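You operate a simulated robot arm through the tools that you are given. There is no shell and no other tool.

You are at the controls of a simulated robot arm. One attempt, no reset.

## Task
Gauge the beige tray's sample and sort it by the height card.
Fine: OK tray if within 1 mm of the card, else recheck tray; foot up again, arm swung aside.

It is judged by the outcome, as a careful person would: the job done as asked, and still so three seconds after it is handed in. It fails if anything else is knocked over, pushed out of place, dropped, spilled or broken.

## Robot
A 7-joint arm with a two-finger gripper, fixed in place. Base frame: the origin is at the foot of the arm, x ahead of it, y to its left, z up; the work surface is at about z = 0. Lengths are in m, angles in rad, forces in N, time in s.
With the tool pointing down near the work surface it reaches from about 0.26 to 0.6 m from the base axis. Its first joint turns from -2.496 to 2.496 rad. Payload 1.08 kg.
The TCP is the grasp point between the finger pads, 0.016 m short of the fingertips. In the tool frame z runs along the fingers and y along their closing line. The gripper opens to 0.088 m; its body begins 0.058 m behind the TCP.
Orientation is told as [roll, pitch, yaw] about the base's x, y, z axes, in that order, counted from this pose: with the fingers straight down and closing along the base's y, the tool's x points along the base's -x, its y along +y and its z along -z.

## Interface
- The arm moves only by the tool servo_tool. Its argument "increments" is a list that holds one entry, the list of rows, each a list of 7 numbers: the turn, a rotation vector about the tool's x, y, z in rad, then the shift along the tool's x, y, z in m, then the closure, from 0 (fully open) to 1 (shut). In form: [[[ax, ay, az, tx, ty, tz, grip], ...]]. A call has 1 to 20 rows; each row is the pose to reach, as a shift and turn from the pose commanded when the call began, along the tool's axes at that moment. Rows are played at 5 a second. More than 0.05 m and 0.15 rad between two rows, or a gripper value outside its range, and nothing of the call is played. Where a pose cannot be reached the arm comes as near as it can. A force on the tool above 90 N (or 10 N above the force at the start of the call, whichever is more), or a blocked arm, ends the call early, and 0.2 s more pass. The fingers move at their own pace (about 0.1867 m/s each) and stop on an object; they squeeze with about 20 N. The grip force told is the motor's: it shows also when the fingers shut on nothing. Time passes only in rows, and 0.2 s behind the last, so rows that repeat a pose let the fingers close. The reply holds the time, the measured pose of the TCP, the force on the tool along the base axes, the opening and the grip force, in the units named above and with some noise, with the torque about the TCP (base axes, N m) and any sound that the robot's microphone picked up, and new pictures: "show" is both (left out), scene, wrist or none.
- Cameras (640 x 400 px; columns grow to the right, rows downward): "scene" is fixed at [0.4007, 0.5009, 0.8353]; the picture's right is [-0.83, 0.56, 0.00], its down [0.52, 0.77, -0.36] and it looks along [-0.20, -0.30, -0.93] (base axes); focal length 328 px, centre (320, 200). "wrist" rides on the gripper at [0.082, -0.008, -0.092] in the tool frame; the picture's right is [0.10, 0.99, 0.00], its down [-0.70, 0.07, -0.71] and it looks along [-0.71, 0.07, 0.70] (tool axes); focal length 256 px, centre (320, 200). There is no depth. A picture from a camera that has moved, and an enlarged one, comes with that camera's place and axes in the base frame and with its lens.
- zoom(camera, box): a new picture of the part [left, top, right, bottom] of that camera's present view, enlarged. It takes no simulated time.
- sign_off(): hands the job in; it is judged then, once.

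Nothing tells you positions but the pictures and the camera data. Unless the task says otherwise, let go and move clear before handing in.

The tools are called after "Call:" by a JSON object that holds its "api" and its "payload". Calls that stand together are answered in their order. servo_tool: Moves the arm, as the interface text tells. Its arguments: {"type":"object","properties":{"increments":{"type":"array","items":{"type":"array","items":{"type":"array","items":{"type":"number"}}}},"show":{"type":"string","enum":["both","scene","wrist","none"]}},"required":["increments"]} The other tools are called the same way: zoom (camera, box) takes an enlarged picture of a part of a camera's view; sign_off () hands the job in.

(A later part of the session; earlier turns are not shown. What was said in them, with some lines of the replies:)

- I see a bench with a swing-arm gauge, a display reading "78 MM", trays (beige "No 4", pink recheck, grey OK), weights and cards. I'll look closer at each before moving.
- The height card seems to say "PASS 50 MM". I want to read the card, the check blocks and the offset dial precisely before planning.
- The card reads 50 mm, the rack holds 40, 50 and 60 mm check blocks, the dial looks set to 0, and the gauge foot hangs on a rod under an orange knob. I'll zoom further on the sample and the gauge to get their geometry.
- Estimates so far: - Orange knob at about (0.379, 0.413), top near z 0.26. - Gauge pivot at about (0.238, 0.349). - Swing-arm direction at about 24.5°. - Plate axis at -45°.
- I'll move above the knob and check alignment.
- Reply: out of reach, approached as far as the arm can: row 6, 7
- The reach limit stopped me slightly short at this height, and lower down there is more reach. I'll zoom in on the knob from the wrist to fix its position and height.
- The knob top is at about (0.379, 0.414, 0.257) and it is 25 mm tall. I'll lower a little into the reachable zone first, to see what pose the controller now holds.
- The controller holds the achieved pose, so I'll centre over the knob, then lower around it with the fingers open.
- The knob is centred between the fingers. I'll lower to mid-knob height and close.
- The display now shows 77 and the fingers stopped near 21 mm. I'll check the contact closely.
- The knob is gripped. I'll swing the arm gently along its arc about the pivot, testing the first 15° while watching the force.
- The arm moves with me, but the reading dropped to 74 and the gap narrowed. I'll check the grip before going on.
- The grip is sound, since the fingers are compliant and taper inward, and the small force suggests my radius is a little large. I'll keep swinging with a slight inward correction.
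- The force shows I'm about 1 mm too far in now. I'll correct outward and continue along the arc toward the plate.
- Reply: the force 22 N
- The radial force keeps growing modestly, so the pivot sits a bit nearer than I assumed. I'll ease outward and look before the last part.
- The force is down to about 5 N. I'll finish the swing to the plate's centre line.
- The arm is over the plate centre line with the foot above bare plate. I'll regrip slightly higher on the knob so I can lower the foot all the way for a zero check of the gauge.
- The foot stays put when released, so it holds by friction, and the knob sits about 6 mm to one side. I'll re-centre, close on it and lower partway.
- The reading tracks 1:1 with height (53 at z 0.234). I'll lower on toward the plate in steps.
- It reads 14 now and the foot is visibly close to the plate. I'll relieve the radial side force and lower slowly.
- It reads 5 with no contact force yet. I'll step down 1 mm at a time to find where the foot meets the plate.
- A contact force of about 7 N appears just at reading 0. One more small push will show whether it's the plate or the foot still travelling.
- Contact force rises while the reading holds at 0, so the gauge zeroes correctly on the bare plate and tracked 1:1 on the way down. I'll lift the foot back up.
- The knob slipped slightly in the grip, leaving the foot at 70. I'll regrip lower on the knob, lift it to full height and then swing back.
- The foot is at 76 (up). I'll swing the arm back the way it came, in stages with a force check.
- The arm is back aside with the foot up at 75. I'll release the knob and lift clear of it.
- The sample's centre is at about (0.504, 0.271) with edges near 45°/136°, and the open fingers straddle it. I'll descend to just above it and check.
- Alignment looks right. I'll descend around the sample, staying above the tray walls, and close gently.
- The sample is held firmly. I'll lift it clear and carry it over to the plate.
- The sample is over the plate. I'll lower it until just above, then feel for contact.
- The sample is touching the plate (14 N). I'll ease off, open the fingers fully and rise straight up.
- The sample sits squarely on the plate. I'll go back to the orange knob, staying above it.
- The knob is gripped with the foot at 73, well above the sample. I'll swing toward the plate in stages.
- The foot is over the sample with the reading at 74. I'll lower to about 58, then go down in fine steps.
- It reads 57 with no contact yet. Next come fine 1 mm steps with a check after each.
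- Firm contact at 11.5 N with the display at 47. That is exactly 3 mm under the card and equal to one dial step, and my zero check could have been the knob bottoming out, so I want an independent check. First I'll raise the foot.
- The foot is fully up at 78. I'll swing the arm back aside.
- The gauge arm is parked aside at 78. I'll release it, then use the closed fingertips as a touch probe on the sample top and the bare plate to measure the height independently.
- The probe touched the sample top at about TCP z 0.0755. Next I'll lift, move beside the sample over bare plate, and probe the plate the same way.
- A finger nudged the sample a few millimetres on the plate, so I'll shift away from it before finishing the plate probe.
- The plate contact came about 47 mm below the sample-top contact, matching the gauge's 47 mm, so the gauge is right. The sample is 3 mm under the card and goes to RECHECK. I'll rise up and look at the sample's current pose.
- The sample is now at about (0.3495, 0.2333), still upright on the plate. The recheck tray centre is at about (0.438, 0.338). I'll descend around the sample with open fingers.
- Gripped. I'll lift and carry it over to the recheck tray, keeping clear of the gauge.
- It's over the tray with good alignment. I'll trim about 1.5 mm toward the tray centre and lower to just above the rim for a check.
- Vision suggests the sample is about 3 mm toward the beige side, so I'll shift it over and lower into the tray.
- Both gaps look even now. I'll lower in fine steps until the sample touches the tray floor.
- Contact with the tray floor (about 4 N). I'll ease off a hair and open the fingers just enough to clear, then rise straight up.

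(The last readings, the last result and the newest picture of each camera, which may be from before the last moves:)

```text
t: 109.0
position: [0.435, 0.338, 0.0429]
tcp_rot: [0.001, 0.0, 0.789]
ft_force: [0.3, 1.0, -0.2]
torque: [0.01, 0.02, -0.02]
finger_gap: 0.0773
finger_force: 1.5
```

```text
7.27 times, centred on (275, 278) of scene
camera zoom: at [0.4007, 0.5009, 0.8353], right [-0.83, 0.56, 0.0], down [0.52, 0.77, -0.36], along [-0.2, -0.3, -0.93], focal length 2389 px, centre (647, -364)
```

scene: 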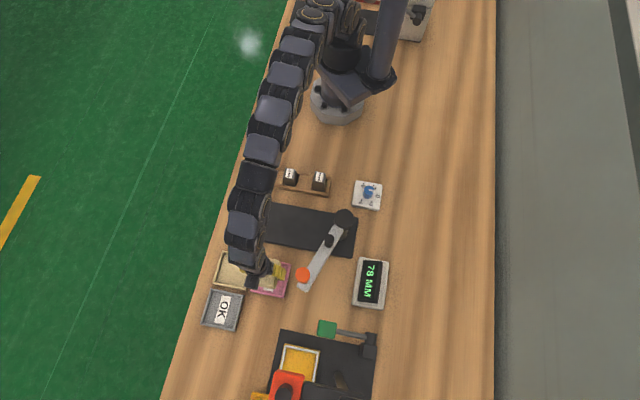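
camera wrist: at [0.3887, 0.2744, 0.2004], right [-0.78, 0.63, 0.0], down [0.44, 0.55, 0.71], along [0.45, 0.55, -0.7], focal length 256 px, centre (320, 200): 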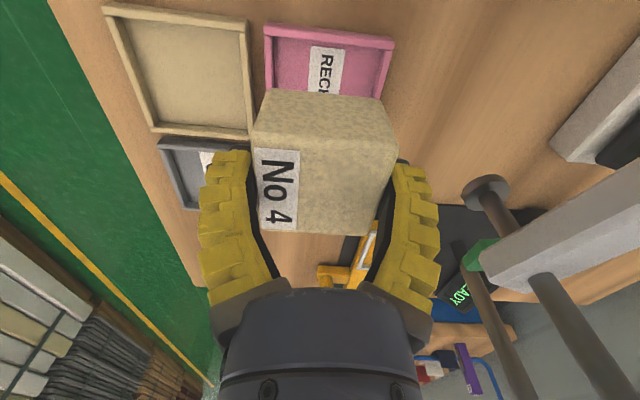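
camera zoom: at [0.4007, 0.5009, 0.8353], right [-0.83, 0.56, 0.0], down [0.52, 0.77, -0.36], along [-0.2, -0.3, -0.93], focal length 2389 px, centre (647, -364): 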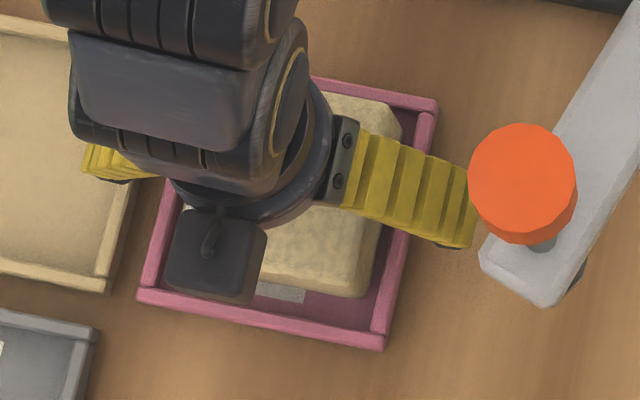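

Released; the sample stands free in the recheck tray. I'll rise straight up past it, then retreat away from the gauge.

Call:
{"api": "servo_tool", "payload": {"increments": [[[0, 0, 0, 0, 0, -0.01, 0.15], [0, 0, 0, 0, 0, -0.03, 0.15], [0, 0, 0, 0, 0, -0.06, 0.15], [0, 0, 0, 0, 0, -0.09, 0.15], [0, 0, 0, 0.02, -0.02, -0.12, 0.15], [0, 0, 0, 0.04, -0.04, -0.15, 0.15], [0, 0, 0, 0.065, -0.06, -0.18, 0.15], [0, 0, 0, 0.09, -0.08, -0.21, 0.15], [0, 0, 0, 0.09, -0.08, -0.21, 0.15]]], "show": "both"}}

Call:
{"api": "zoom", "payload": {"camera": "scene", "box": [190, 160, 400, 340]}}

Call:
{"api": "zoom", "payload": {"camera": "scene", "box": [235, 240, 315, 310]}}

```text
t: 111.0
position: [0.4276, 0.2162, 0.2513]
tcp_rot: [0.0, 0.0, 0.789]
ft_force: [-0.2, 0.1, 0.4]
torque: [0.03, 0.0, 0.0]
finger_gap: 0.0768
finger_force: 1.3
camera wrist: at [0.376, 0.1528, 0.3428], right [-0.78, 0.63, 0.0], down [0.44, 0.55, 0.71], along [0.45, 0.55, -0.7], focal length 256 px, centre (320, 200)
```

scene: 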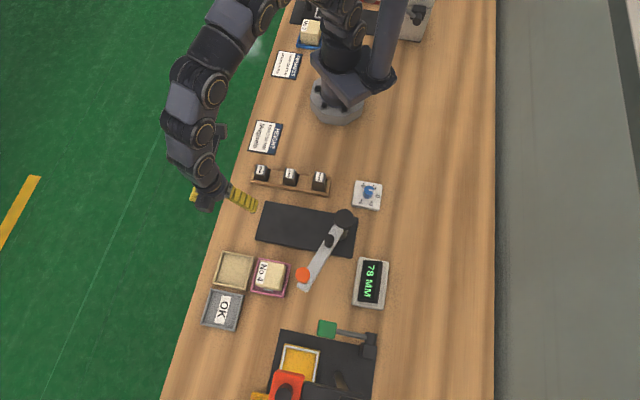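
wrist: 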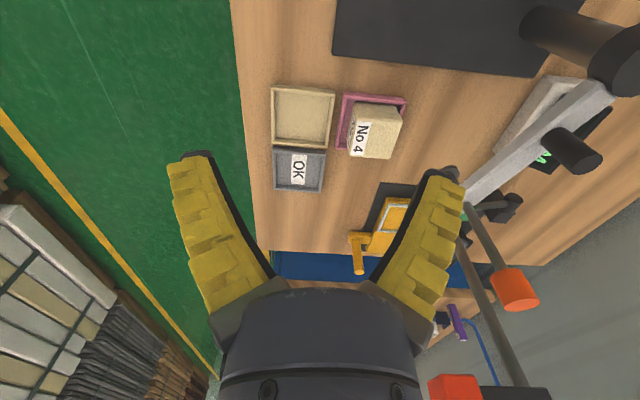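

```text
2.22 times, centred on (295, 250) of scene
camera zoom: at [0.4007, 0.5009, 0.8353], right [-0.83, 0.56, 0.0], down [0.52, 0.77, -0.36], along [-0.2, -0.3, -0.93], focal length 730 px, centre (376, 89)
```

zoom: 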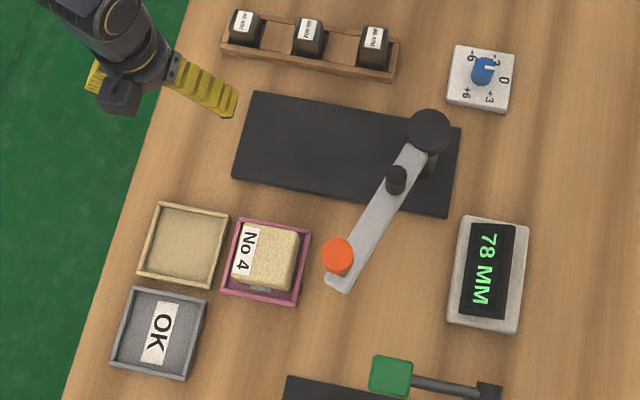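

```text
5.71 times, centred on (275, 275) of scene
camera zoom: at [0.4007, 0.5009, 0.8353], right [-0.83, 0.56, 0.0], down [0.52, 0.77, -0.36], along [-0.2, -0.3, -0.93], focal length 1877 px, centre (577, -229)
```

zoom: 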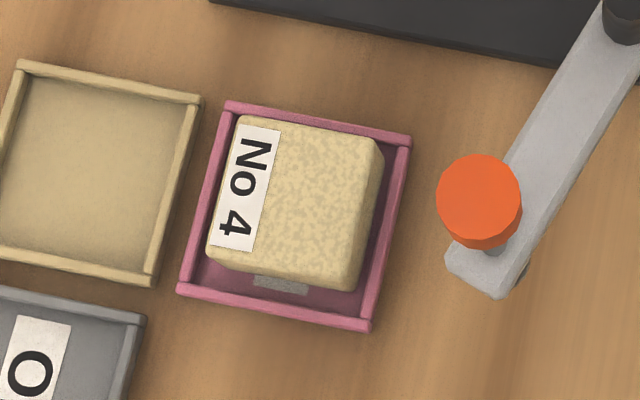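

The sample is in the recheck tray, the foot is up at 78 and the gauge arm is aside as at the start. I'll check that the sample sits flat and nothing else moved.

Call:
{"api": "zoom", "payload": {"camera": "wrist", "box": [260, 70, 440, 200]}}

Call:
{"api": "zoom", "payload": {"camera": "scene", "box": [240, 110, 400, 220]}}

Call:
{"api": "zoom", "payload": {"camera": "scene", "box": [190, 230, 400, 400]}}

```text
3.08 times, centred on (350, 135) of wrist
camera zoom: at [0.376, 0.1528, 0.3428], right [-0.78, 0.63, 0.0], down [0.44, 0.55, 0.71], along [0.45, 0.55, -0.7], focal length 788 px, centre (228, 400)
```

zoom: 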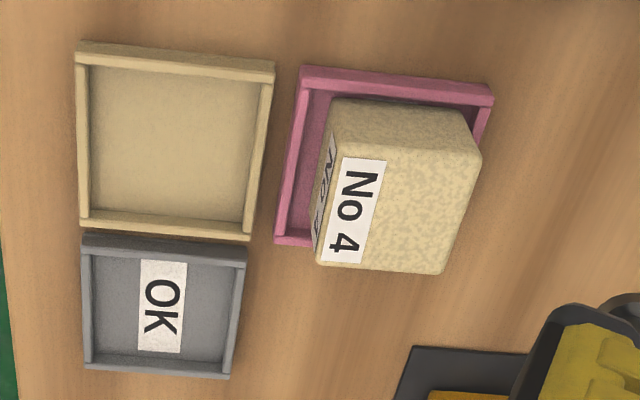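

```text
3.64 times, centred on (320, 165) of scene
camera zoom: at [0.4007, 0.5009, 0.8353], right [-0.83, 0.56, 0.0], down [0.52, 0.77, -0.36], along [-0.2, -0.3, -0.93], focal length 1195 px, centre (320, 327)
```

zoom: 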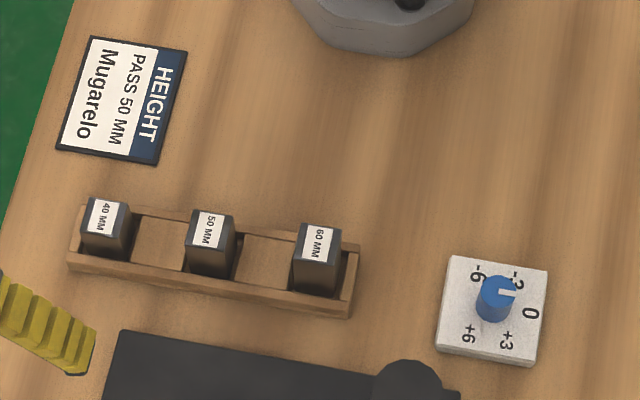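

```text
2.35 times, centred on (295, 315) of scene
camera zoom: at [0.4007, 0.5009, 0.8353], right [-0.83, 0.56, 0.0], down [0.52, 0.77, -0.36], along [-0.2, -0.3, -0.93], focal length 773 px, centre (379, -71)
```

zoom: 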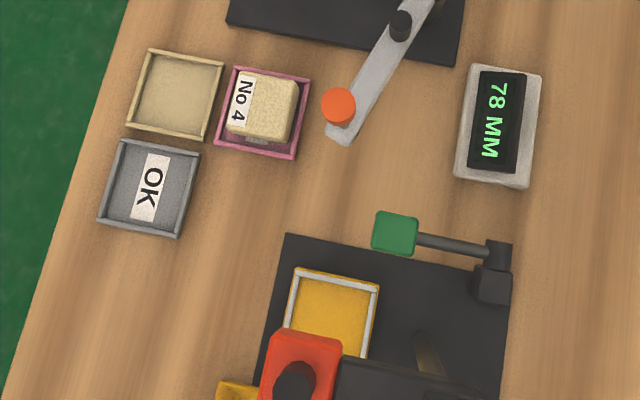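

Gauging is finished. Sample No 4 reads 47 mm against the 50 mm card, and the zero check and touch probe both back that reading. It now stands in the RECHECK tray, the foot is up at 78, the gauge arm is aside and everything else looks undisturbed. I'm handing in.

Call:
{"api": "sign_off", "payload": {}}

```text
The job is handed in.
```

I put the beige tray's sample (No 4) in the RECHECK tray. It measured 47 mm against the card's 50 mm, so it is 3 mm short and outside the 1 mm allowance.

- **Gauge check:** with the foot on the bare plate the gauge read 0. Touching the sample top and the plate with the closed fingers gave a height of about 47 mm, agreeing with the gauge to within about 1 mm. I did not use the check blocks.
- **Sample:** while I was probing the plate, a finger nudged the sample a few millimetres, after it had already been gauged. It stayed upright.
- **Left as asked:** the foot is up at 78 mm and the gauge arm is swung aside to where it started. The pictures show the trays, check blocks, dial and card in place.
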